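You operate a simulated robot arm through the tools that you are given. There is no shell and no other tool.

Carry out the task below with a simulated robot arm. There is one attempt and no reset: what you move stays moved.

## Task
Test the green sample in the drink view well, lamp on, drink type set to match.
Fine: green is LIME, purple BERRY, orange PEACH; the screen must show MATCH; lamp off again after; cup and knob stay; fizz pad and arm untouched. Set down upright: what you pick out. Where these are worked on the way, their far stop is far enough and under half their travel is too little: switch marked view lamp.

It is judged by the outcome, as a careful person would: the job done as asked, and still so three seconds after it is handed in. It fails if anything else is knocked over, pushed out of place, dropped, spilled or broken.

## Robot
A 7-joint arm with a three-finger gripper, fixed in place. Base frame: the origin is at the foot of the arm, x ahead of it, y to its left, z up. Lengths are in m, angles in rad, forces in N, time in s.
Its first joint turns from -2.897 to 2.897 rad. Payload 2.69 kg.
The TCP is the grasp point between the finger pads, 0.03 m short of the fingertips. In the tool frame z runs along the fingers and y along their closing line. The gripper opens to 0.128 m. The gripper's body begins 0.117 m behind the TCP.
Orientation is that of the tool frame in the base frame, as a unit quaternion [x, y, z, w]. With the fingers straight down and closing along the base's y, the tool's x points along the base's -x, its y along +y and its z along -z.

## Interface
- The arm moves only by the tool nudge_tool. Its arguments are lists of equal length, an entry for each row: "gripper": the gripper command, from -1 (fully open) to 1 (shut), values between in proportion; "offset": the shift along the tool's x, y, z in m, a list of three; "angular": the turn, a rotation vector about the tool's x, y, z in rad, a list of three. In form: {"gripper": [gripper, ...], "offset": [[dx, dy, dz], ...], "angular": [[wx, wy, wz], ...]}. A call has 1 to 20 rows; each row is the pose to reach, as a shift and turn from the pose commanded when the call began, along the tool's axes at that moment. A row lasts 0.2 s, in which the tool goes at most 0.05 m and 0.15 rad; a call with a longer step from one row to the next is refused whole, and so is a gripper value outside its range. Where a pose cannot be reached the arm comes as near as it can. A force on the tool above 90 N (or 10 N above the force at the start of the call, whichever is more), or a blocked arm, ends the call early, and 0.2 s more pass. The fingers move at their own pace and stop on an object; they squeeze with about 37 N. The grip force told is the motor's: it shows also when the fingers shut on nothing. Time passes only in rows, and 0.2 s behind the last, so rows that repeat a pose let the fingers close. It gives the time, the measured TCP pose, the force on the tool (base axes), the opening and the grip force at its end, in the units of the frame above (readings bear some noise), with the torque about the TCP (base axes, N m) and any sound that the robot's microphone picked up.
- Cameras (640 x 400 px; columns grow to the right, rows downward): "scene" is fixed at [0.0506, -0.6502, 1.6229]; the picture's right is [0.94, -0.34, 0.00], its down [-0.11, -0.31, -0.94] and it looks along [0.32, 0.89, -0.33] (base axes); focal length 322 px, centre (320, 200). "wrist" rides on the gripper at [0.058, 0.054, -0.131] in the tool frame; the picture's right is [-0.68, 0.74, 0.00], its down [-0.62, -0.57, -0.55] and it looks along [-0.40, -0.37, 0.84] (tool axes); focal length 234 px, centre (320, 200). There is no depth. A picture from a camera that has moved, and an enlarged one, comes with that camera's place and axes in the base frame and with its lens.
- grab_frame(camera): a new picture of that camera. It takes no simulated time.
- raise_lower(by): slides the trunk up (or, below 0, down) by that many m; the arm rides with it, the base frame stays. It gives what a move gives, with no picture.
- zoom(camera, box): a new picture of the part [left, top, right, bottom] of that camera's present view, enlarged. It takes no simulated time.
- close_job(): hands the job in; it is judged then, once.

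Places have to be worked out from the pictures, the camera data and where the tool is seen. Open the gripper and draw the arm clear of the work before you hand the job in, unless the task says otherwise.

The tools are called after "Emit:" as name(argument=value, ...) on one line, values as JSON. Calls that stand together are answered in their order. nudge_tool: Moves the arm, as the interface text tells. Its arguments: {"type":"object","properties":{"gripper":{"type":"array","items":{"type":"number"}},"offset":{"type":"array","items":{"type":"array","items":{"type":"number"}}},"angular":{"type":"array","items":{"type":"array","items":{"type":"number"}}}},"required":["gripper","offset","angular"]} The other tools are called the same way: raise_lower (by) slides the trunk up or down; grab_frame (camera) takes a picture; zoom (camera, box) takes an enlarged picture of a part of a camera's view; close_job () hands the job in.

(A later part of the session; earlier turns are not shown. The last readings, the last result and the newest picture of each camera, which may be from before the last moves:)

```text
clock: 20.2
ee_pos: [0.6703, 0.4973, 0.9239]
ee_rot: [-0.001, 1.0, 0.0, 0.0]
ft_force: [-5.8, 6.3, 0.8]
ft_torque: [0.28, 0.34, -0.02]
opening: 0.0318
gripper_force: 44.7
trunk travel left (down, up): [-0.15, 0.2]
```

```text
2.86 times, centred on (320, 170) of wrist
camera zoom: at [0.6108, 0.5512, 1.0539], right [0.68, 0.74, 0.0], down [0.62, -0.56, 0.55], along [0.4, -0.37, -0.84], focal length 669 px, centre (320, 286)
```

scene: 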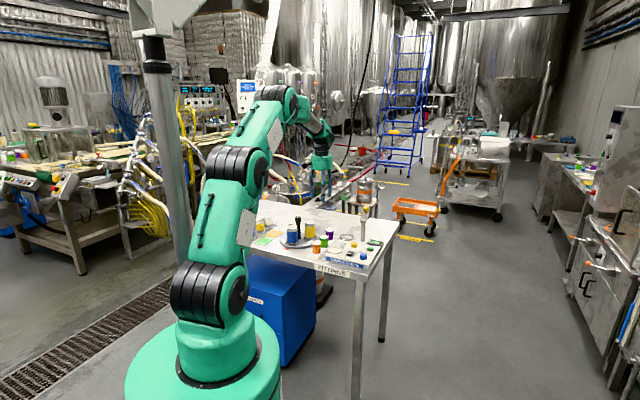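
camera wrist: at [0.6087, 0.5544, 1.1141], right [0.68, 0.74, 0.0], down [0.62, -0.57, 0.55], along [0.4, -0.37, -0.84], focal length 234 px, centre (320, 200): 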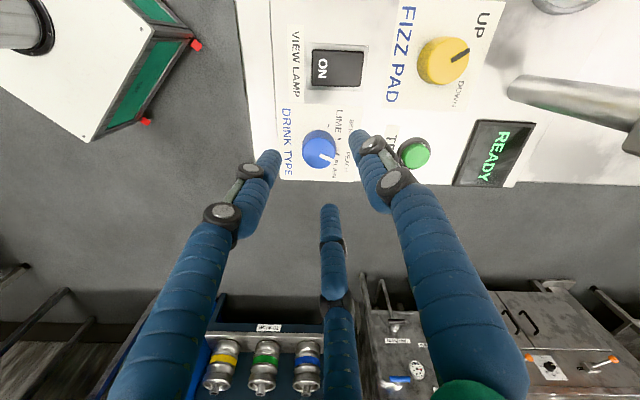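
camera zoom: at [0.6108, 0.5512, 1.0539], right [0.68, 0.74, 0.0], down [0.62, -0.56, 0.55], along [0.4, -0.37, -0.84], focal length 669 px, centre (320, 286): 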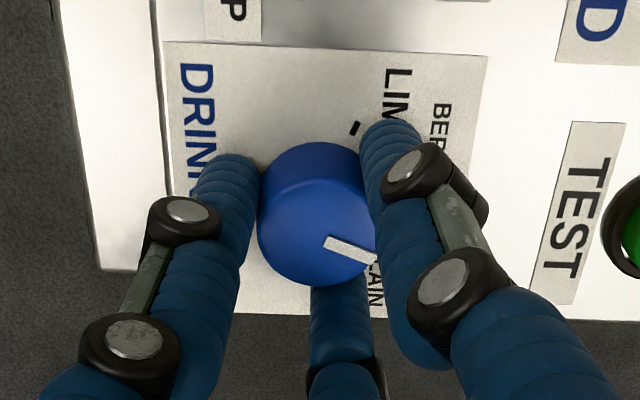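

The grip on the knob is firm, with a small sideways load showing about 1 mm of misalignment. I ease that off and turn +90° (counter-clockwise from above) toward LIME.

Emit:
nudge_tool(gripper=[1, 1, 1, 1, 1, 1, 1, 1], offset=[[0.001, 0.001, 0], [0.001, 0.001, 0], [0.001, 0.001, 0], [0.001, 0.001, 0], [0.001, 0.001, 0], [0.001, 0.001, 0], [0.001, 0.001, 0], [0.001, 0.001, 0]], angular=[[0, 0, 0], [0, 0, -0.13], [0, 0, -0.26], [0, 0, -0.39], [0, 0, -0.52], [0, 0, -0.65], [0, 0, -0.785], [0, 0, -0.785]])

Emit:
zoom(camera="wrist", box=[240, 100, 400, 240])

Emit:
zoom(camera="scene", box=[335, 210, 395, 270])

```text
clock: 22.0
ee_pos: [0.669, 0.4982, 0.9239]
ee_rot: [-0.384, 0.923, 0.0, -0.001]
ft_force: [6.5, -6.1, -7.2]
ft_torque: [-0.21, -0.21, -0.04]
opening: 0.0316
gripper_force: 45.4
trunk travel left (down, up): [-0.15, 0.2]
```

```text
2.86 times, centred on (320, 170) of wrist
camera zoom: at [0.5898, 0.4943, 1.054], right [-0.04, 1.0, 0.0], down [0.84, 0.04, 0.55], along [0.55, 0.02, -0.84], focal length 669 px, centre (320, 286)
```

zoom: 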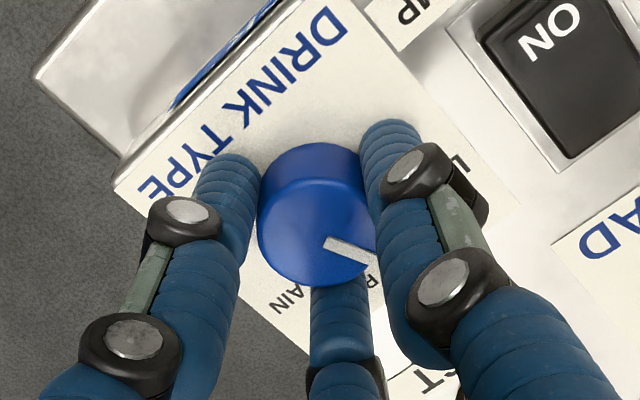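

```text
6.67 times, centred on (365, 240) of scene
camera zoom: at [0.0506, -0.6502, 1.6229], right [0.94, -0.34, 0.0], down [-0.11, -0.31, -0.94], along [0.32, 0.89, -0.33], focal length 2147 px, centre (20, -67)
```

zoom: 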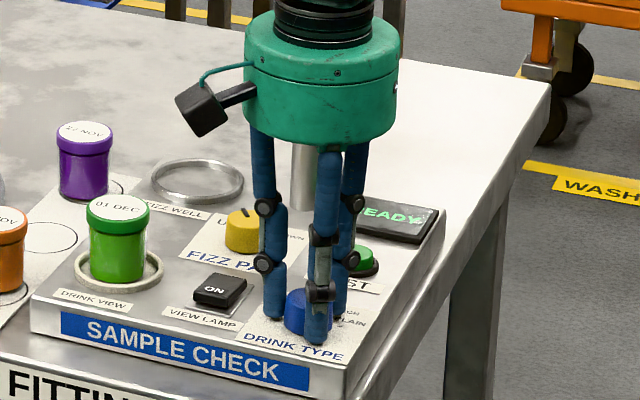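

The knob follows the grip, now 45° on (at BERRY). I continue another 45° to LIME, easing the centring by half a millimetre.

Emit:
nudge_tool(gripper=[1, 1, 1, 1, 1, 1, 1], offset=[[0, -0.0006, 0], [0, -0.0006, 0], [0, -0.0006, 0], [0, -0.0006, 0], [0, -0.0006, 0], [0, -0.0006, 0], [0, -0.0006, 0]], angular=[[0, 0, -0.13], [0, 0, -0.26], [0, 0, -0.39], [0, 0, -0.52], [0, 0, -0.65], [0, 0, -0.785], [0, 0, -0.785]])

Emit:
zoom(camera="wrist", box=[240, 100, 400, 240])

Emit:
zoom(camera="scene", box=[335, 210, 395, 270])

```text
clock: 23.6
ee_pos: [0.6692, 0.4977, 0.9241]
ee_rot: [0.708, -0.706, 0.0, 0.0]
ft_force: [-5.2, 3.6, -7.4]
ft_torque: [0.19, 0.27, -0.48]
opening: 0.0318
gripper_force: 45.1
trunk travel left (down, up): [-0.15, 0.2]
```

```text
2.86 times, centred on (320, 170) of wrist
camera zoom: at [0.6154, 0.4392, 1.0541], right [-0.74, 0.68, 0.0], down [0.57, 0.62, 0.55], along [0.37, 0.4, -0.84], focal length 669 px, centre (320, 286)
```

zoom: 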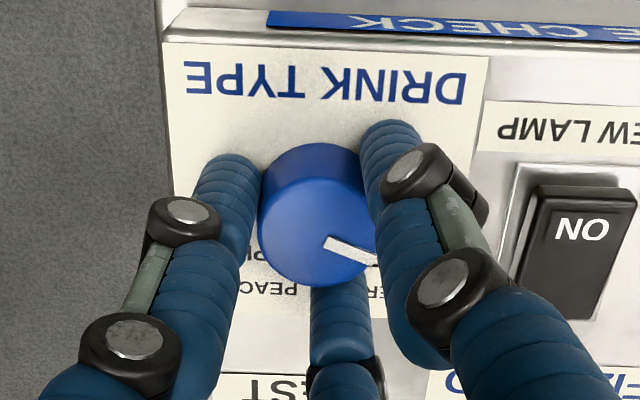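

```text
6.67 times, centred on (365, 240) of scene
camera zoom: at [0.0506, -0.6502, 1.6229], right [0.94, -0.34, 0.0], down [-0.11, -0.31, -0.94], along [0.32, 0.89, -0.33], focal length 2147 px, centre (20, -67)
```

zoom: 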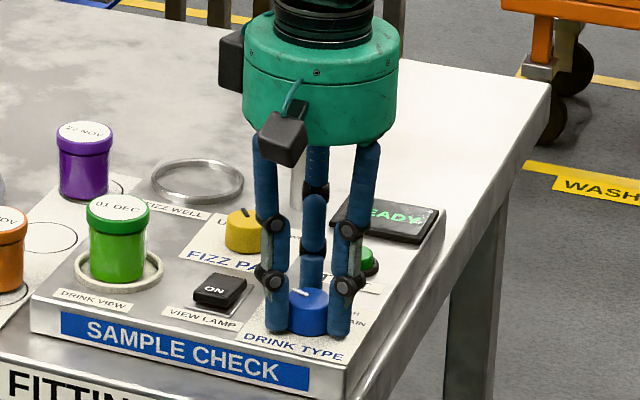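

The knob has turned 90° and a twist reaction of −0.48 N·m suggests it's at its end mark. I open the fingers and lift to read the pointer.

Emit:
nudge_tool(gripper=[0.1, 0.1, 0.1, 0.1, 0.1, 0.1], offset=[[0, 0, 0], [0, 0, 0], [0, 0, -0.03], [0, 0, -0.06], [0, 0, -0.09], [0, 0, -0.09]], angular=[[0, 0, 0], [0, 0, 0], [0, 0, 0], [0, 0, 0], [0, 0, 0], [0, 0, 0]])

Emit:
grab_frame(camera="wrist")

Emit:
zoom(camera="wrist", box=[256, 100, 384, 220])

Emit:
zoom(camera="scene", box=[335, 210, 395, 270])

```text
clock: 25.0
ee_pos: [0.6696, 0.4977, 1.0137]
ee_rot: [0.707, -0.707, -0.001, 0.0]
ft_force: [0.2, 0.0, -0.9]
ft_torque: [0.01, -0.01, 0.0]
opening: 0.0577
gripper_force: 0.1
trunk travel left (down, up): [-0.15, 0.2]
```

```text
taken
camera wrist: at [0.6151, 0.4396, 1.1446], right [-0.74, 0.68, 0.0], down [0.57, 0.62, 0.55], along [0.37, 0.4, -0.84], focal length 234 px, centre (320, 200)
```

wrist: 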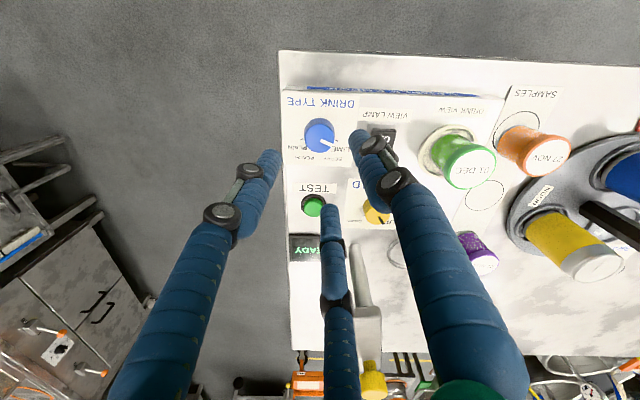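

```text
3.33 times, centred on (320, 160) of wrist
camera zoom: at [0.6151, 0.4396, 1.1446], right [-0.74, 0.68, 0.0], down [0.57, 0.62, 0.55], along [0.37, 0.4, -0.84], focal length 781 px, centre (320, 333)
```

zoom: 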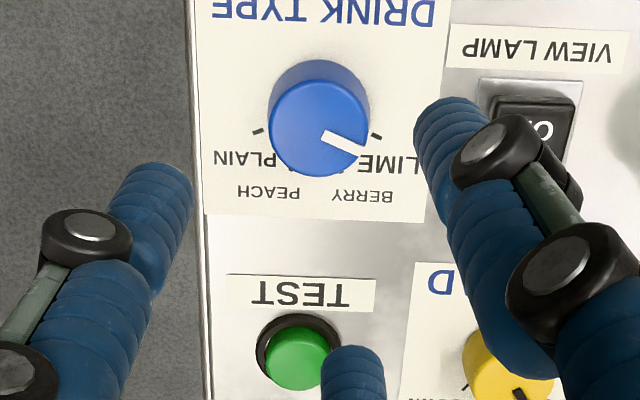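

```text
6.67 times, centred on (365, 240) of scene
camera zoom: at [0.0506, -0.6502, 1.6229], right [0.94, -0.34, 0.0], down [-0.11, -0.31, -0.94], along [0.32, 0.89, -0.33], focal length 2147 px, centre (20, -67)
```

zoom: 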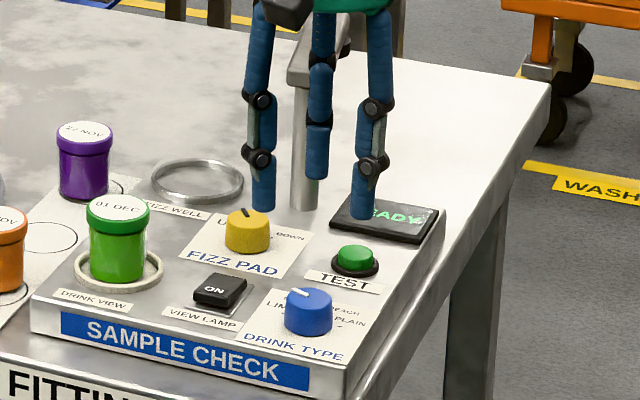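

The pointer now sits on LIME, and the cup is undisturbed. Next is the VIEW LAMP rocker at about (0.628, 0.556); I move above its ON end at height to see which way it is tipped.

Emit:
nudge_tool(gripper=[0.1, 0.1, 0.1, 0.1], offset=[[-0.016, 0.017, -0.01], [-0.032, 0.034, -0.02], [-0.0476, 0.0511, -0.02], [-0.0476, 0.0511, -0.02]], angular=[[0, 0, 0], [0, 0, 0], [0, 0, 0], [0, 0, 0]])

Emit:
grab_frame(camera="wrist")

Emit:
zoom(camera="wrist", box=[256, 110, 384, 210])

Emit:
zoom(camera="scene", box=[345, 235, 375, 260])

```text
clock: 26.0
ee_pos: [0.6196, 0.546, 1.0327]
ee_rot: [-0.706, 0.708, 0.0, 0.001]
ft_force: [0.2, 0.5, 0.1]
ft_torque: [-0.04, -0.03, -0.05]
opening: 0.0573
gripper_force: 0.1
trunk travel left (down, up): [-0.15, 0.2]
```

```text
taken
camera wrist: at [0.5652, 0.4868, 1.1632], right [-0.74, 0.68, 0.0], down [0.57, 0.62, 0.55], along [0.37, 0.4, -0.84], focal length 234 px, centre (320, 200)
```

wrist: 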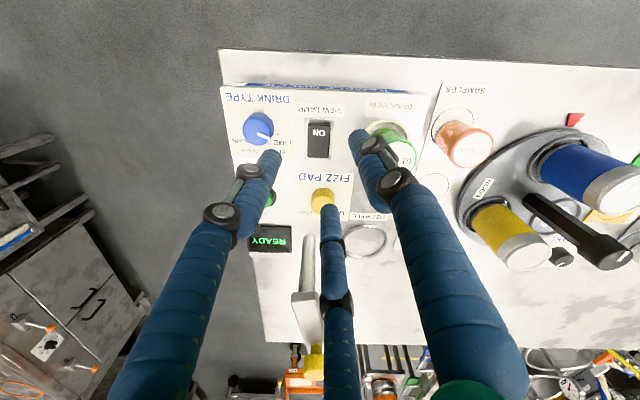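

```text
4.00 times, centred on (320, 160) of wrist
camera zoom: at [0.5652, 0.4868, 1.1632], right [-0.74, 0.68, 0.0], down [0.57, 0.62, 0.55], along [0.37, 0.4, -0.84], focal length 937 px, centre (320, 360)
```

zoom: 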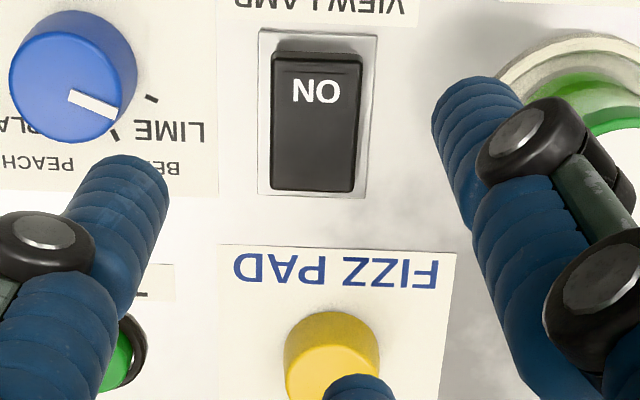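

```text
16.00 times, centred on (360, 248) of scene
camera zoom: at [0.0506, -0.6502, 1.6229], right [0.94, -0.34, 0.0], down [-0.11, -0.31, -0.94], along [0.32, 0.89, -0.33], focal length 5154 px, centre (-320, -560)
```

zoom: 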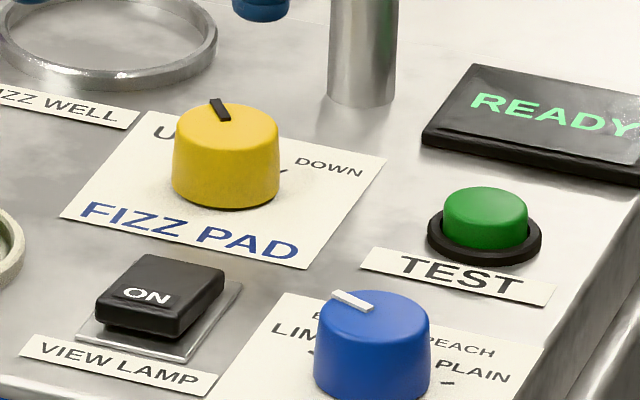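

I zoom hard on the rocker to judge its tilt before pressing.

Emit:
zoom(camera="wrist", box=[300, 112, 340, 162])

Emit:
zoom(camera="scene", box=[349, 249, 363, 260])

```text
8.00 times, centred on (320, 137) of wrist
camera zoom: at [0.5652, 0.4868, 1.1632], right [-0.74, 0.68, 0.0], down [0.57, 0.62, 0.55], along [0.37, 0.4, -0.84], focal length 1873 px, centre (320, 704)
```

zoom: 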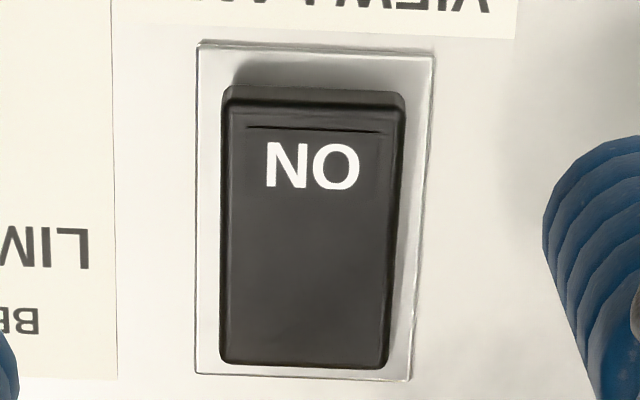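

```text
16.00 times, centred on (356, 254) of scene
camera zoom: at [0.0506, -0.6502, 1.6229], right [0.94, -0.34, 0.0], down [-0.11, -0.31, -0.94], along [0.32, 0.89, -0.33], focal length 5154 px, centre (-256, -672)
```

zoom: 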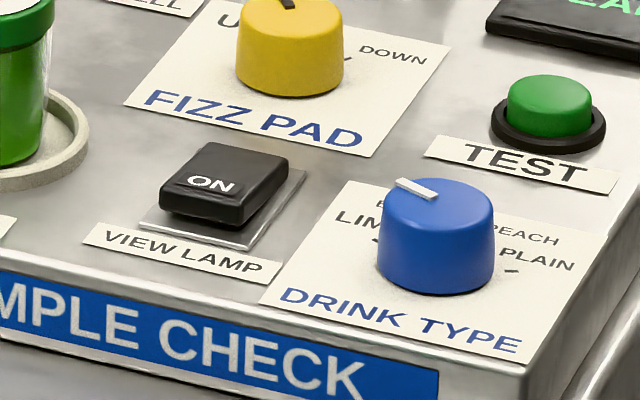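

The ON (front) end is raised with a shadow under it and the rear end is flush, so the lamp is off. I shut the gripper, shift so the tips will bear only on the front third of the rocker, and come down to just above it.

Emit:
nudge_tool(gripper=[1, 1, 1, 1, 1, 1], offset=[[0.01, 0.0072, 0], [0.01, 0.0072, 0], [0.01, 0.0072, 0.03], [0.01, 0.0072, 0.06], [0.01, 0.0072, 0.08], [0.01, 0.0072, 0.08]], angular=[[0, 0, 0], [0, 0, 0], [0, 0, 0], [0, 0, 0], [0, 0, 0], [0, 0, 0]])

Emit:
grab_frame(camera="wrist")

Emit:
zoom(camera="scene", box=[340, 225, 380, 265])

```text
clock: 27.4
ee_pos: [0.6118, 0.5363, 0.9526]
ee_rot: [0.707, -0.707, 0.0, 0.0]
ft_force: [-0.2, -0.3, 0.8]
ft_torque: [0.0, 0.02, -0.04]
opening: 0.0022
gripper_force: 31.2
trunk travel left (down, up): [-0.15, 0.2]
```

```text
taken
camera wrist: at [0.5574, 0.4774, 1.0828], right [-0.74, 0.68, 0.0], down [0.57, 0.62, 0.55], along [0.37, 0.4, -0.84], focal length 234 px, centre (320, 200)
```

wrist: 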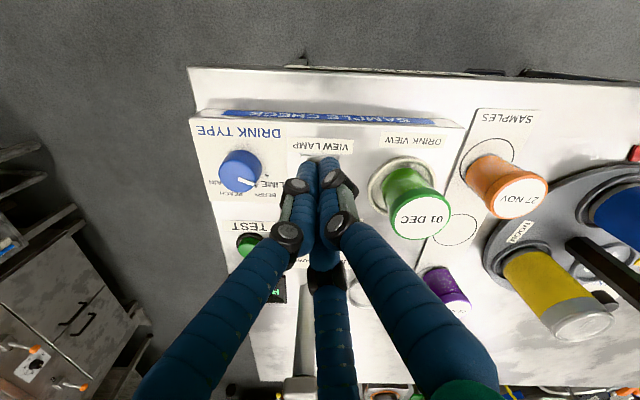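

```text
10.00 times, centred on (360, 245) of scene
camera zoom: at [0.0506, -0.6502, 1.6229], right [0.94, -0.34, 0.0], down [-0.11, -0.31, -0.94], along [0.32, 0.89, -0.33], focal length 3221 px, centre (-80, -250)
```

zoom: 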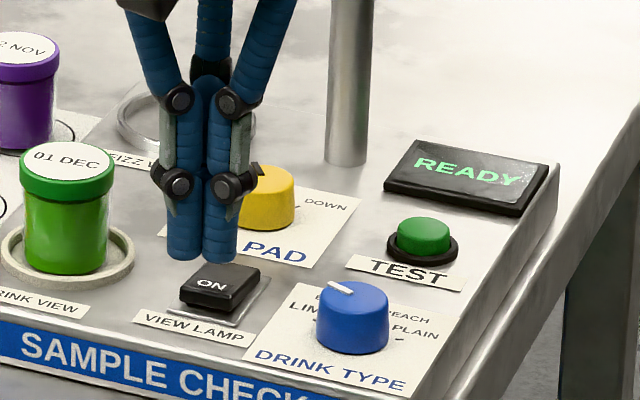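

The closed tips are right above the ON end, about 1.5 cm up. I go down in small steps, watching force and sound, to push the ON end to its stop.

Emit:
nudge_tool(gripper=[1, 1, 1, 1, 1], offset=[[0.0014, -0.0015, 0.006], [0.0014, -0.0015, 0.011], [0.0014, -0.0015, 0.014], [0.0014, -0.0015, 0.017], [0.0014, -0.0015, 0.017]], angular=[[0, 0, 0], [0, 0, 0], [0, 0, 0], [0, 0, 0], [0, 0, 0]])

Emit:
zoom(camera="scene", box=[340, 225, 380, 265])

```text
clock: 28.6
ee_pos: [0.614, 0.5344, 0.9374]
ee_rot: [-0.707, 0.707, 0.0, 0.0]
ft_force: [0.9, 0.2, -0.3]
ft_torque: [0.02, -0.01, 0.01]
opening: 0.0021
gripper_force: 31.6
trunk travel left (down, up): [-0.15, 0.2]
```

```text
10.00 times, centred on (360, 245) of scene
camera zoom: at [0.0506, -0.6502, 1.6229], right [0.94, -0.34, 0.0], down [-0.11, -0.31, -0.94], along [0.32, 0.89, -0.33], focal length 3221 px, centre (-80, -250)
```

zoom: 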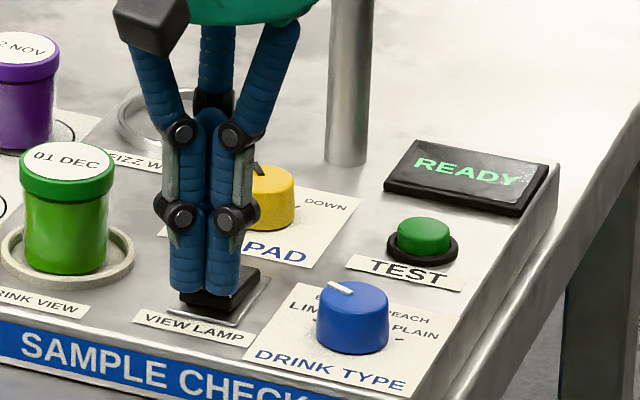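

No contact force yet at tip z≈0.907. I keep going down in 2 mm steps.

Emit:
nudge_tool(gripper=[1, 1, 1, 1], offset=[[0, 0, 0.002], [0, 0, 0.004], [0, 0, 0.006], [0, 0, 0.006]], angular=[[0, 0, 0], [0, 0, 0], [0, 0, 0], [0, 0, 0]])

Emit:
zoom(camera="scene", box=[340, 225, 380, 265])

```text
clock: 29.6
ee_pos: [0.6137, 0.5345, 0.9298]
ee_rot: [-0.707, 0.707, 0.0, 0.0]
ft_force: [0.4, -0.1, -0.3]
ft_torque: [-0.03, 0.01, -0.01]
opening: 0.0021
gripper_force: 31.7
trunk travel left (down, up): [-0.15, 0.2]
```

```text
10.00 times, centred on (360, 245) of scene
camera zoom: at [0.0506, -0.6502, 1.6229], right [0.94, -0.34, 0.0], down [-0.11, -0.31, -0.94], along [0.32, 0.89, -0.33], focal length 3221 px, centre (-80, -250)
```

zoom: 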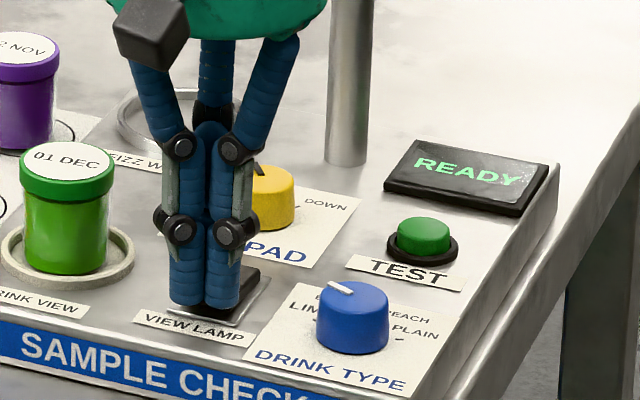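

The tip is at z≈0.900 yet no force shows. I zoom to see whether it is in front of the rocker or already moving it.

Emit:
zoom(camera="scene", box=[349, 247, 365, 260])

Emit:
zoom(camera="wrist", box=[270, 120, 370, 200])

```text
16.00 times, centred on (357, 254) of scene
camera zoom: at [0.0506, -0.6502, 1.6229], right [0.94, -0.34, 0.0], down [-0.11, -0.31, -0.94], along [0.32, 0.89, -0.33], focal length 5154 px, centre (-272, -656)
```

zoom: 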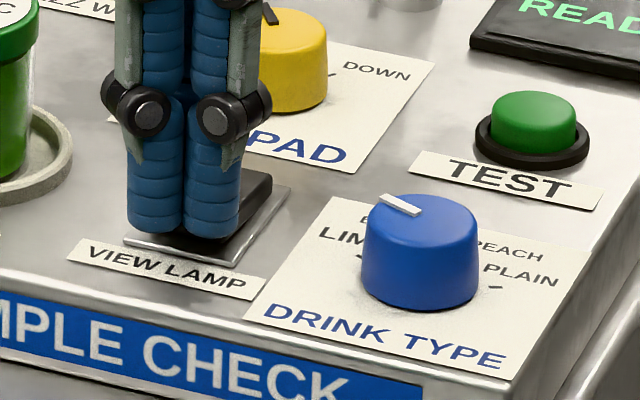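

```text
5.00 times, centred on (320, 160) of wrist
camera zoom: at [0.5586, 0.4758, 1.0607], right [-0.74, 0.68, 0.0], down [0.57, 0.62, 0.55], along [0.37, 0.4, -0.84], focal length 1171 px, centre (320, 400)
```

zoom: 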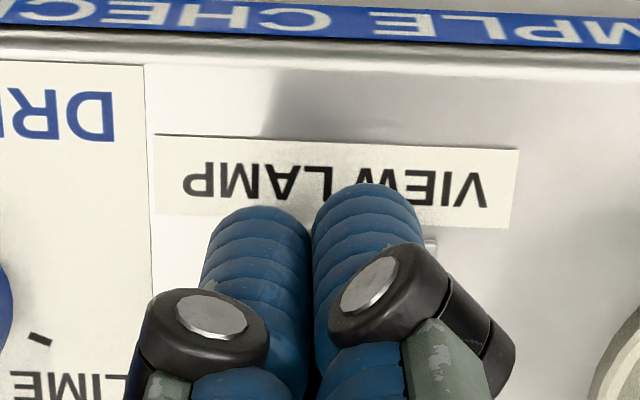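

By the scene geometry the rocker's raised edge is at z≈0.900, so the tips are only just reaching it. I continue in small steps down.

Emit:
nudge_tool(gripper=[1, 1, 1, 1], offset=[[0, 0, 0.001], [0, 0, 0.002], [0, 0, 0.003], [0, 0, 0.003]], angular=[[0, 0, 0], [0, 0, 0], [0, 0, 0], [0, 0, 0]])

Emit:
zoom(camera="scene", box=[340, 235, 372, 260])

```text
clock: 30.6
ee_pos: [0.6126, 0.5339, 0.9273]
ee_rot: [-0.707, 0.707, -0.001, 0.001]
ft_force: [-0.1, 0.3, 0.5]
ft_torque: [0.03, -0.01, 0.02]
opening: 0.002
gripper_force: 31.5
trunk travel left (down, up): [-0.15, 0.2]
```

```text
16.00 times, centred on (356, 248) of scene
camera zoom: at [0.0506, -0.6502, 1.6229], right [0.94, -0.34, 0.0], down [-0.11, -0.31, -0.94], along [0.32, 0.89, -0.33], focal length 5154 px, centre (-256, -560)
```

zoom: 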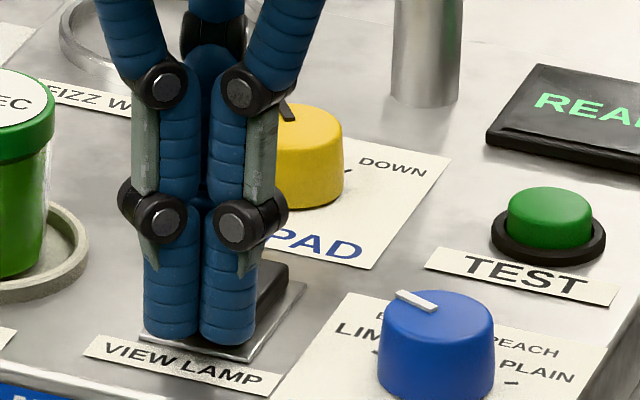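

Still no contact and the rocker hasn't moved: the tips seem to be just in front of it. I lift 1 cm, shift 7.5 mm onto the rocker, and press again.

Emit:
nudge_tool(gripper=[1, 1, 1, 1, 1, 1], offset=[[0, 0, -0.012], [-0.0055, -0.0051, -0.012], [-0.0055, -0.0051, -0.006], [-0.0055, -0.0051, -0.003], [-0.0055, -0.0051, -0.001], [-0.0055, -0.0051, -0.001]], angular=[[0, 0, 0], [0, 0, 0], [0, 0, 0], [0, 0, 0], [0, 0, 0], [0, 0, 0]])

Emit:
zoom(camera="scene", box=[340, 235, 372, 260])

```text
clock: 32.0
ee_pos: [0.6184, 0.5394, 0.929]
ee_rot: [0.708, -0.707, 0.0, 0.001]
ft_force: [-0.1, 0.2, 1.1]
ft_torque: [-0.03, -0.01, -0.02]
opening: 0.0022
gripper_force: 30.6
trunk travel left (down, up): [-0.15, 0.2]
```

```text
16.00 times, centred on (356, 248) of scene
camera zoom: at [0.0506, -0.6502, 1.6229], right [0.94, -0.34, 0.0], down [-0.11, -0.31, -0.94], along [0.32, 0.89, -0.33], focal length 5154 px, centre (-256, -560)
```

zoom: 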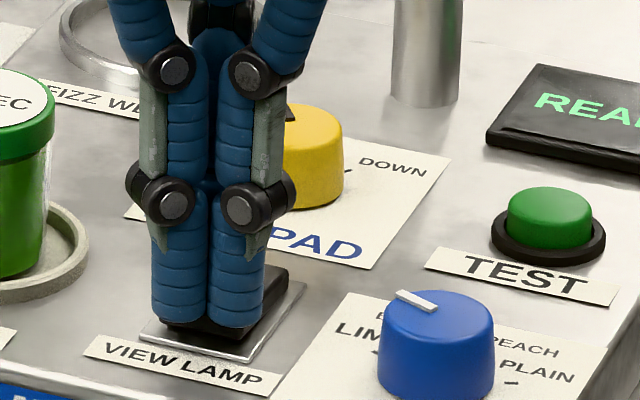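

The tips now rest right at the ON end's top. I press down in 1 mm steps.

Emit:
nudge_tool(gripper=[1, 1, 1, 1, 1], offset=[[0, 0, 0.001], [0, 0, 0.002], [0, 0, 0.003], [0, 0, 0.004], [0, 0, 0.004]], angular=[[0, 0, 0], [0, 0, 0], [0, 0, 0], [0, 0, 0], [0, 0, 0]])

Emit:
zoom(camera="scene", box=[340, 235, 372, 260])

```text
clock: 33.2
ee_pos: [0.6189, 0.5396, 0.9262]
ee_rot: [-0.707, 0.707, 0.0, 0.001]
ft_force: [-2.0, -3.3, 10.0]
ft_torque: [0.07, -0.07, -0.04]
opening: 0.002
gripper_force: 31.6
trunk travel left (down, up): [-0.15, 0.2]
```

```text
16.00 times, centred on (356, 248) of scene
camera zoom: at [0.0506, -0.6502, 1.6229], right [0.94, -0.34, 0.0], down [-0.11, -0.31, -0.94], along [0.32, 0.89, -0.33], focal length 5154 px, centre (-256, -560)
```

zoom: 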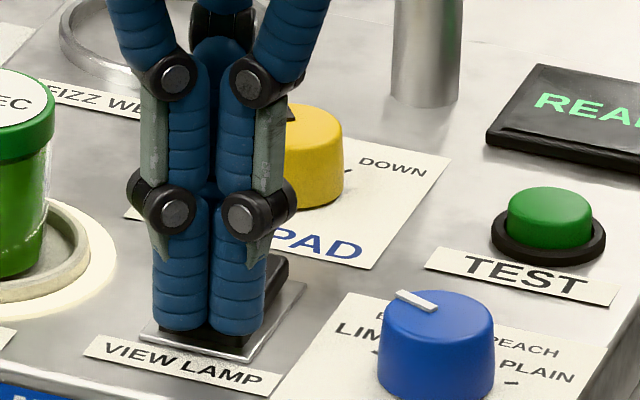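

A glow now shows around the drink view well: the rocker tipped and the lamp is on, with 10 N reaction. I push 1.5 mm more to be sure of the stop, then lift off.

Emit:
nudge_tool(gripper=[1, 1, 1, 1, 1, 1, 1], offset=[[0, 0, 0.001], [0, 0, 0.0015], [0, 0, 0.0015], [0, 0, -0.02], [0, 0, -0.06], [0, 0, -0.09], [0, 0, -0.09]], angular=[[0, 0, 0], [0, 0, 0], [0, 0, 0], [0, 0, 0], [0, 0, 0], [0, 0, 0], [0, 0, 0]])

Emit:
zoom(camera="scene", box=[330, 225, 386, 265])

Emit:
grab_frame(camera="wrist")

```text
clock: 34.8
ee_pos: [0.6195, 0.5413, 1.0162]
ee_rot: [-0.707, 0.707, 0.0, 0.001]
ft_force: [-1.1, -0.5, -0.4]
ft_torque: [0.02, -0.01, 0.05]
opening: 0.0021
gripper_force: 31.2
trunk travel left (down, up): [-0.15, 0.2]
```

```text
10.00 times, centred on (358, 245) of scene
camera zoom: at [0.0506, -0.6502, 1.6229], right [0.94, -0.34, 0.0], down [-0.11, -0.31, -0.94], along [0.32, 0.89, -0.33], focal length 3221 px, centre (-60, -250)
```

zoom: 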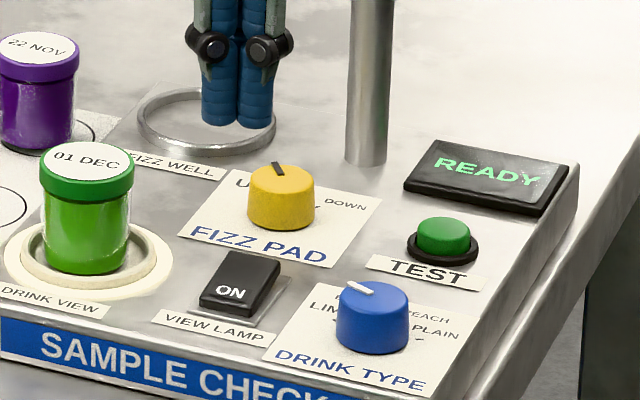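

```text
taken
camera wrist: at [0.565, 0.4821, 1.1465], right [-0.74, 0.68, 0.0], down [0.57, 0.62, 0.55], along [0.37, 0.4, -0.84], focal length 234 px, centre (320, 200)
```

wrist: 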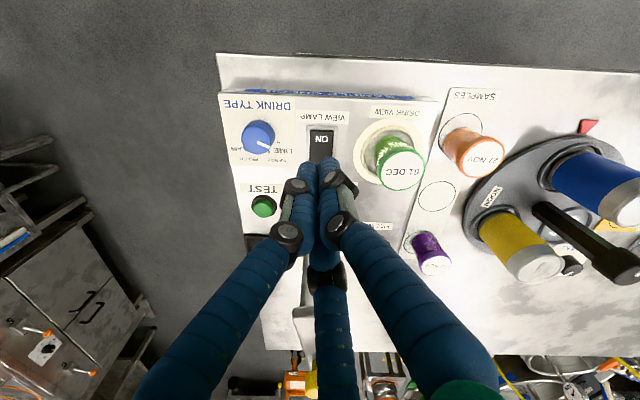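

The lamp is on with the rocker latched, and the knob and cup are unchanged. Next I zoom on the TEST button to fix its place before moving over it.

Emit:
zoom(camera="wrist", box=[230, 180, 300, 230])

Emit:
zoom(camera="scene", box=[340, 180, 410, 250])

```text
8.00 times, centred on (265, 205) of wrist
camera zoom: at [0.565, 0.4821, 1.1465], right [-0.74, 0.68, 0.0], down [0.57, 0.62, 0.55], along [0.37, 0.4, -0.84], focal length 1873 px, centre (760, 160)
```

zoom: 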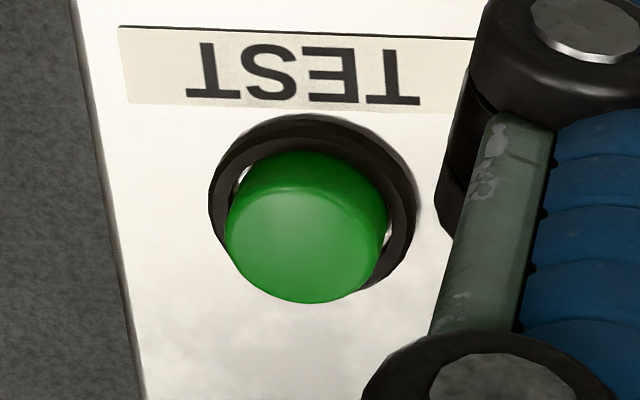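

```text
5.71 times, centred on (375, 215) of scene
camera zoom: at [0.0506, -0.6502, 1.6229], right [0.94, -0.34, 0.0], down [-0.11, -0.31, -0.94], along [0.32, 0.89, -0.33], focal length 1841 px, centre (6, 114)
```

zoom: 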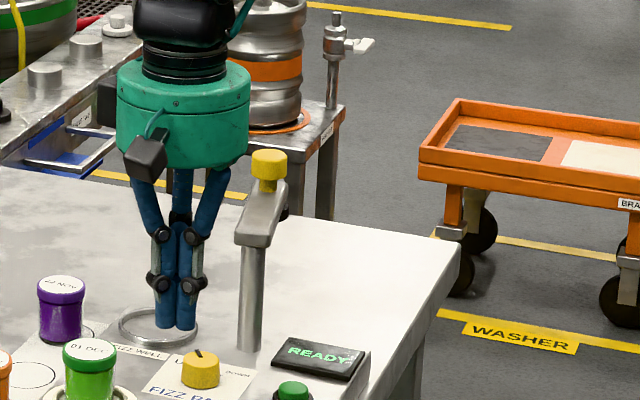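

TEST's centre comes out near (0.736, 0.561), top z≈0.902, and the swivel arm's nearest part is about 9 cm away from it. I move over the button with closed fingers, tips about 5 cm above it.

Emit:
nudge_tool(gripper=[1, 1, 1, 1, 1, 1], offset=[[-0.006, -0.035, 0], [-0.012, -0.07, 0], [-0.018, -0.1, 0], [-0.0192, -0.1165, 0.01], [-0.0192, -0.1165, 0.03], [-0.0192, -0.1165, 0.03]], angular=[[0, 0, 0], [0, 0, 0], [0, 0, 0], [0, 0, 0], [0, 0, 0], [0, 0, 0]])

Emit:
grab_frame(camera="wrist")

Emit:
zoom(camera="scene", box=[330, 185, 400, 265])

```text
clock: 36.2
ee_pos: [0.737, 0.5593, 0.9844]
ee_rot: [0.707, -0.707, 0.0, 0.0]
ft_force: [-0.6, 0.4, -0.7]
ft_torque: [-0.01, 0.0, -0.03]
opening: 0.002
gripper_force: 31.4
trunk travel left (down, up): [-0.15, 0.2]
```

```text
taken
camera wrist: at [0.6807, 0.501, 1.1147], right [-0.74, 0.68, 0.0], down [0.57, 0.62, 0.55], along [0.37, 0.4, -0.84], focal length 234 px, centre (320, 200)
```

wrist: 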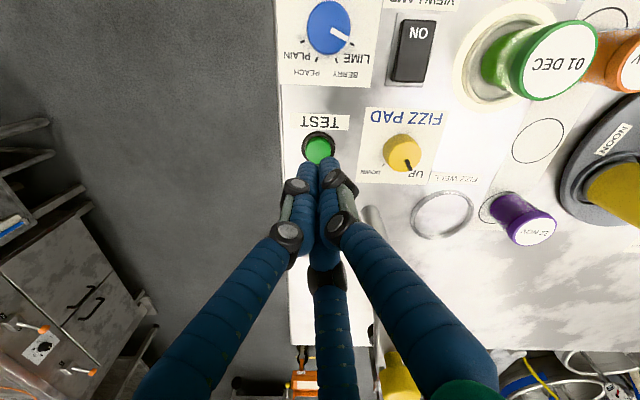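

```text
5.00 times, centred on (365, 225) of scene
camera zoom: at [0.0506, -0.6502, 1.6229], right [0.94, -0.34, 0.0], down [-0.11, -0.31, -0.94], along [0.32, 0.89, -0.33], focal length 1610 px, centre (95, 75)
```

zoom: 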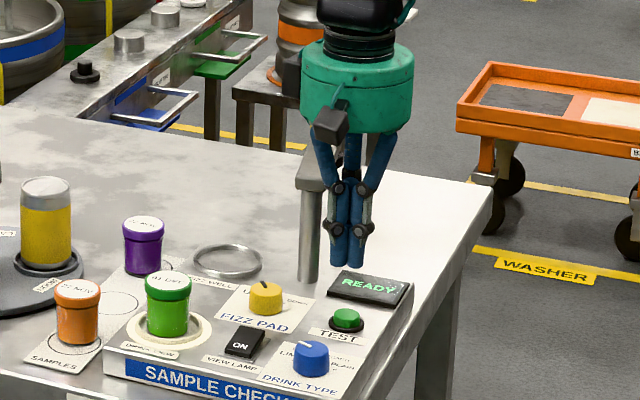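

The button is about 3 mm further on; in the scene view the tips drop straight onto it. I correct and come down to just above contact.

Emit:
nudge_tool(gripper=[1, 1, 1, 1, 1], offset=[[-0.0015, -0.0028, 0.015], [-0.0015, -0.0028, 0.03], [-0.0015, -0.0028, 0.04], [-0.0015, -0.0028, 0.046], [-0.0015, -0.0028, 0.046]], angular=[[0, 0, 0], [0, 0, 0], [0, 0, 0], [0, 0, 0], [0, 0, 0]])

Emit:
zoom(camera="scene", box=[340, 205, 390, 265])

Emit:
grab_frame(camera="wrist")

```text
clock: 37.4
ee_pos: [0.7376, 0.5621, 0.9381]
ee_rot: [-0.707, 0.707, 0.0, 0.0]
ft_force: [0.8, -0.8, -0.4]
ft_torque: [0.0, 0.03, 0.03]
opening: 0.0023
gripper_force: 31.6
trunk travel left (down, up): [-0.15, 0.2]
```

```text
6.67 times, centred on (365, 235) of scene
camera zoom: at [0.0506, -0.6502, 1.6229], right [0.94, -0.34, 0.0], down [-0.11, -0.31, -0.94], along [0.32, 0.89, -0.33], focal length 2147 px, centre (20, -33)
```

zoom: 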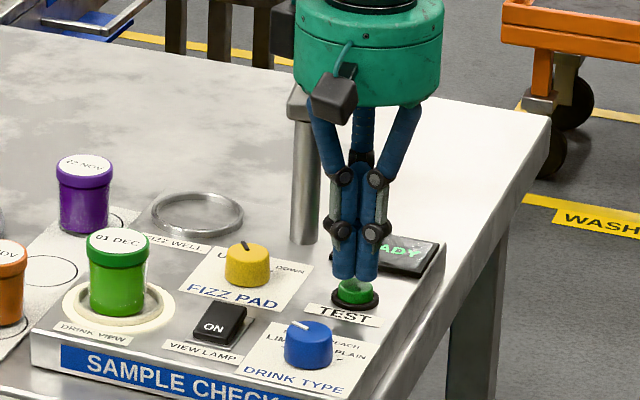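

```text
taken
camera wrist: at [0.6835, 0.5025, 1.069], right [-0.74, 0.68, 0.0], down [0.57, 0.62, 0.55], along [0.37, 0.4, -0.84], focal length 234 px, centre (320, 200)
```

wrist: 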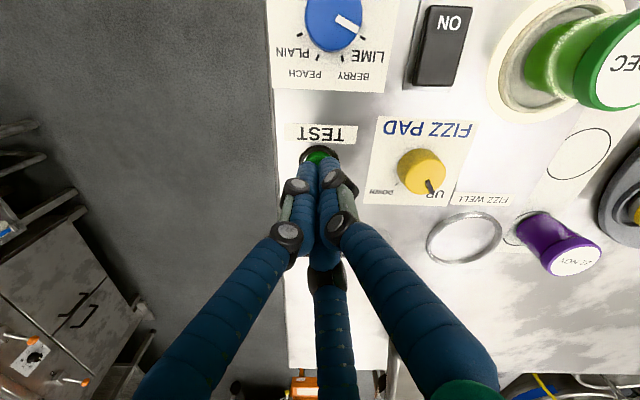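

The tips are just above TEST and the swivel post is well clear. I press in small steps, watching force and sound.

Emit:
nudge_tool(gripper=[1, 1, 1, 1, 1, 1], offset=[[0, 0, 0.003], [0, 0, 0.005], [0, 0, 0.006], [0, 0, 0.007], [0, 0, 0.008], [0, 0, 0.008]], angular=[[0, 0, 0], [0, 0, 0], [0, 0, 0], [0, 0, 0], [0, 0, 0], [0, 0, 0]])

Emit:
zoom(camera="scene", box=[355, 225, 391, 255])

```text
clock: 38.8
ee_pos: [0.7365, 0.5604, 0.931]
ee_rot: [0.707, -0.707, 0.0, 0.0]
ft_force: [-0.8, 0.1, -0.1]
ft_torque: [0.02, 0.01, -0.01]
opening: 0.0019
gripper_force: 31.4
trunk travel left (down, up): [-0.15, 0.2]
```

```text
13.33 times, centred on (373, 240) of scene
camera zoom: at [0.0506, -0.6502, 1.6229], right [0.94, -0.34, 0.0], down [-0.11, -0.31, -0.94], along [0.32, 0.89, -0.33], focal length 4295 px, centre (-387, -333)
```

zoom: 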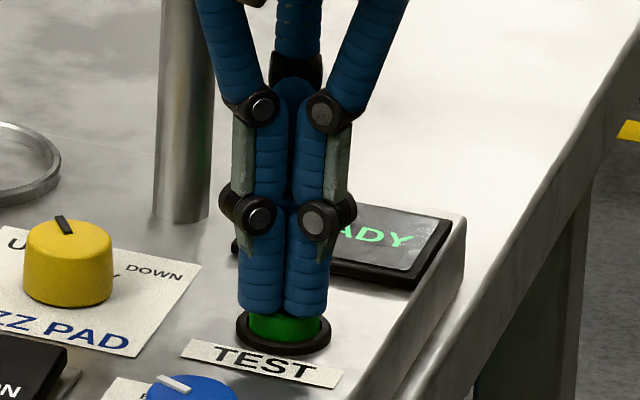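

Tip z≈0.901, no force yet but the tips look to be at the button's top. I press on in 1 mm steps.

Emit:
nudge_tool(gripper=[1, 1, 1, 1, 1], offset=[[0, 0, 0.001], [0, 0, 0.002], [0, 0, 0.003], [0, 0, 0.004], [0, 0, 0.004]], angular=[[0, 0, 0], [0, 0, 0], [0, 0, 0], [0, 0, 0], [0, 0, 0]])

Emit:
zoom(camera="scene", box=[355, 225, 391, 255])

```text
clock: 40.0
ee_pos: [0.7368, 0.5608, 0.9265]
ee_rot: [0.707, -0.707, 0.0, 0.0]
ft_force: [-0.8, 0.3, 2.0]
ft_torque: [0.06, 0.03, 0.01]
opening: 0.0022
gripper_force: 31.5
trunk travel left (down, up): [-0.15, 0.2]
heard: click
```

```text
13.33 times, centred on (373, 240) of scene
camera zoom: at [0.0506, -0.6502, 1.6229], right [0.94, -0.34, 0.0], down [-0.11, -0.31, -0.94], along [0.32, 0.89, -0.33], focal length 4295 px, centre (-387, -333)
```

zoom: 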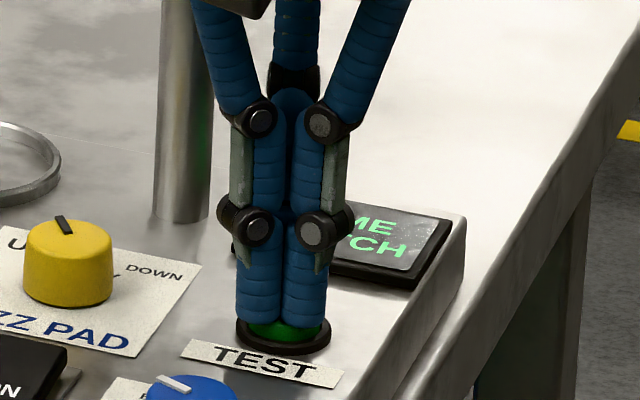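

There was a click and the screen now reads "…ME / …TCH", i.e. LIME MATCH. I lift straight off the button and read the whole screen.

Emit:
nudge_tool(gripper=[1, 1, 1, 1, 1], offset=[[0, 0, -0.015], [0, 0, -0.04], [0, 0, -0.07], [0, 0, -0.09], [0, 0, -0.09]], angular=[[0, 0, 0], [0, 0, 0], [0, 0, 0], [0, 0, 0], [0, 0, 0]])

Emit:
zoom(camera="scene", box=[340, 220, 391, 260])

Emit:
grab_frame(camera="wrist")

```text
clock: 41.2
ee_pos: [0.7373, 0.5609, 1.0169]
ee_rot: [-0.707, 0.707, 0.0, 0.0]
ft_force: [0.0, -0.4, -0.5]
ft_torque: [0.03, -0.01, 0.01]
opening: 0.0022
gripper_force: 31.7
trunk travel left (down, up): [-0.15, 0.2]
```

```text
10.00 times, centred on (366, 240) of scene
camera zoom: at [0.0506, -0.6502, 1.6229], right [0.94, -0.34, 0.0], down [-0.11, -0.31, -0.94], along [0.32, 0.89, -0.33], focal length 3221 px, centre (-135, -200)
```

zoom: 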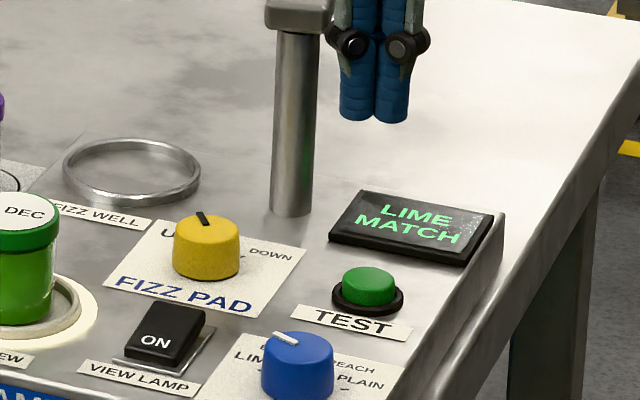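

```text
taken
camera wrist: at [0.6825, 0.5026, 1.1463], right [-0.74, 0.68, 0.0], down [0.57, 0.62, 0.55], along [0.37, 0.4, -0.84], focal length 234 px, centre (320, 200)
```

wrist: 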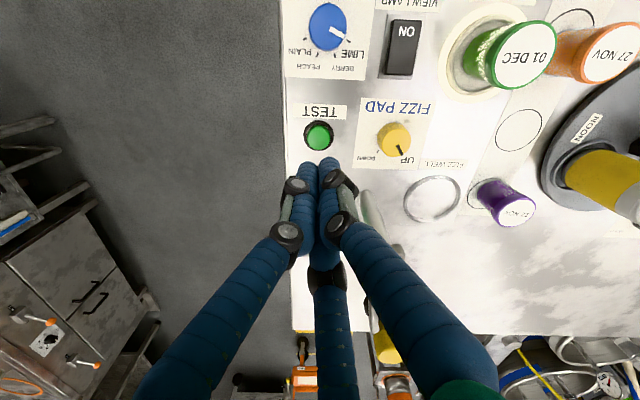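

The screen reads LIME MATCH. Now the lamp goes off: I go over the rear, now raised, end of the rocker at about (0.640, 0.565), well short of the fizz pad knob, and come down to just above it.

Emit:
nudge_tool(gripper=[1, 1, 1, 1, 1, 1, 1], offset=[[-0.001, 0.03, 0], [-0.002, 0.06, 0], [-0.004, 0.0974, 0], [-0.004, 0.0974, 0.03], [-0.004, 0.0974, 0.055], [-0.004, 0.0974, 0.065], [-0.004, 0.0974, 0.065]], angular=[[0, 0, 0], [0, 0, 0], [0, 0, 0], [0, 0, 0], [0, 0, 0], [0, 0, 0], [0, 0, 0]])

Emit:
zoom(camera="scene", box=[340, 225, 380, 260])

Emit:
grab_frame(camera="wrist")

```text
clock: 42.8
ee_pos: [0.6397, 0.5643, 0.9518]
ee_rot: [-0.707, 0.708, 0.001, 0.0]
ft_force: [0.3, 0.6, 0.9]
ft_torque: [-0.01, 0.03, -0.04]
opening: 0.0021
gripper_force: 31.1
trunk travel left (down, up): [-0.15, 0.2]
```

```text
11.43 times, centred on (360, 242) of scene
camera zoom: at [0.0506, -0.6502, 1.6229], right [0.94, -0.34, 0.0], down [-0.11, -0.31, -0.94], along [0.32, 0.89, -0.33], focal length 3681 px, centre (-137, -286)
```

zoom: 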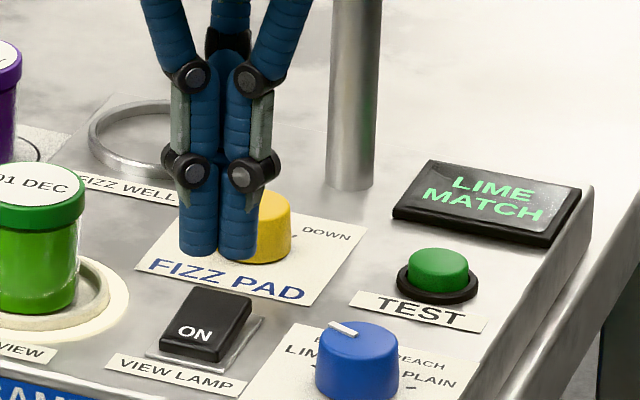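

```text
taken
camera wrist: at [0.5848, 0.5055, 1.0823], right [-0.74, 0.68, 0.0], down [0.57, 0.62, 0.55], along [0.37, 0.4, -0.84], focal length 234 px, centre (320, 200)
```

wrist: 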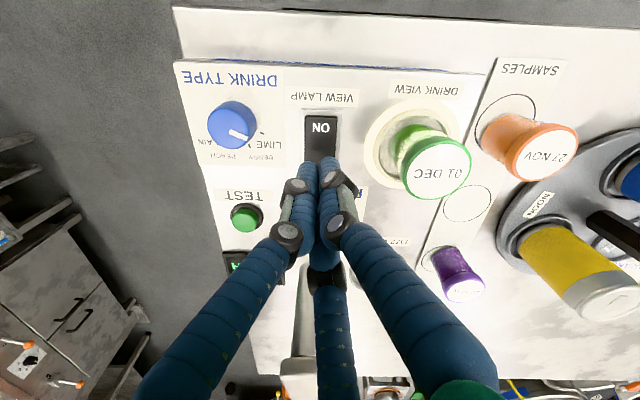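

The tips are over the rear end of the rocker, clear of the fizz pad knob behind. I lower in small steps to press it.

Emit:
nudge_tool(gripper=[1, 1, 1, 1, 1, 1], offset=[[0, 0, 0.008], [0, 0, 0.015], [0, 0, 0.019], [0, 0, 0.021], [0, 0, 0.023], [0, 0, 0.023]], angular=[[0, 0, 0], [0, 0, 0], [0, 0, 0], [0, 0, 0], [0, 0, 0], [0, 0, 0]])

Emit:
zoom(camera="scene", box=[340, 230, 372, 260])

```text
clock: 44.2
ee_pos: [0.6406, 0.5644, 0.9287]
ee_rot: [-0.707, 0.707, 0.0, 0.0]
ft_force: [1.0, 0.5, 1.5]
ft_torque: [0.01, -0.04, 0.02]
opening: 0.0022
gripper_force: 31.5
trunk travel left (down, up): [-0.15, 0.2]
```

```text
13.33 times, centred on (356, 245) of scene
camera zoom: at [0.0506, -0.6502, 1.6229], right [0.94, -0.34, 0.0], down [-0.11, -0.31, -0.94], along [0.32, 0.89, -0.33], focal length 4295 px, centre (-160, -400)
```

zoom: 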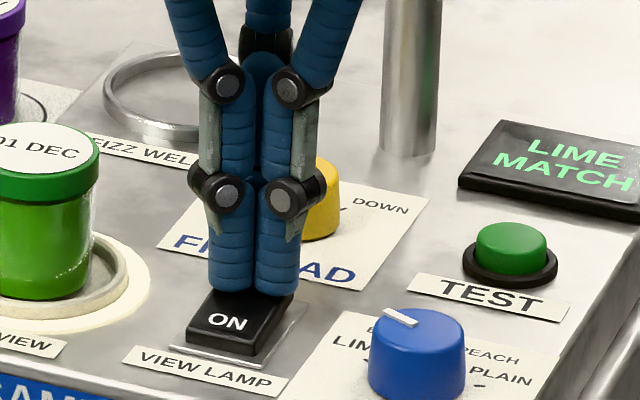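

The tips are touching the rear end. I press a few millimetres more.

Emit:
nudge_tool(gripper=[1, 1, 1, 1, 1], offset=[[0, 0, 0.001], [0, 0, 0.002], [0, 0, 0.003], [0, 0, 0.004], [0, 0, 0.004]], angular=[[0, 0, 0], [0, 0, 0], [0, 0, 0], [0, 0, 0], [0, 0, 0]])

Emit:
zoom(camera="scene", box=[340, 230, 372, 260])

```text
clock: 45.4
ee_pos: [0.6401, 0.565, 0.9272]
ee_rot: [0.708, -0.707, 0.0, 0.0]
ft_force: [-0.8, -0.7, 12.0]
ft_torque: [-0.08, 0.2, 0.03]
opening: 0.0021
gripper_force: 31.2
trunk travel left (down, up): [-0.15, 0.2]
```

```text
13.33 times, centred on (356, 245) of scene
camera zoom: at [0.0506, -0.6502, 1.6229], right [0.94, -0.34, 0.0], down [-0.11, -0.31, -0.94], along [0.32, 0.89, -0.33], focal length 4295 px, centre (-160, -400)
```

zoom: 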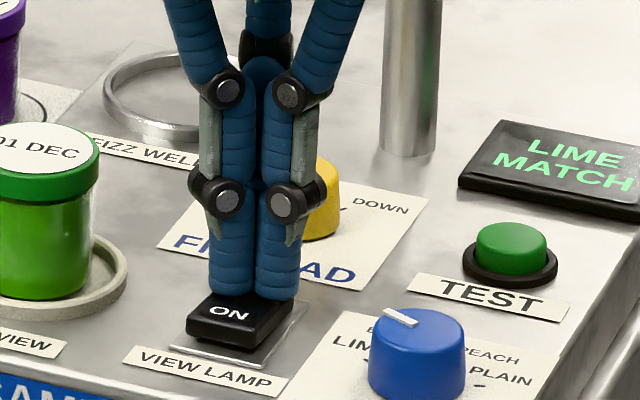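

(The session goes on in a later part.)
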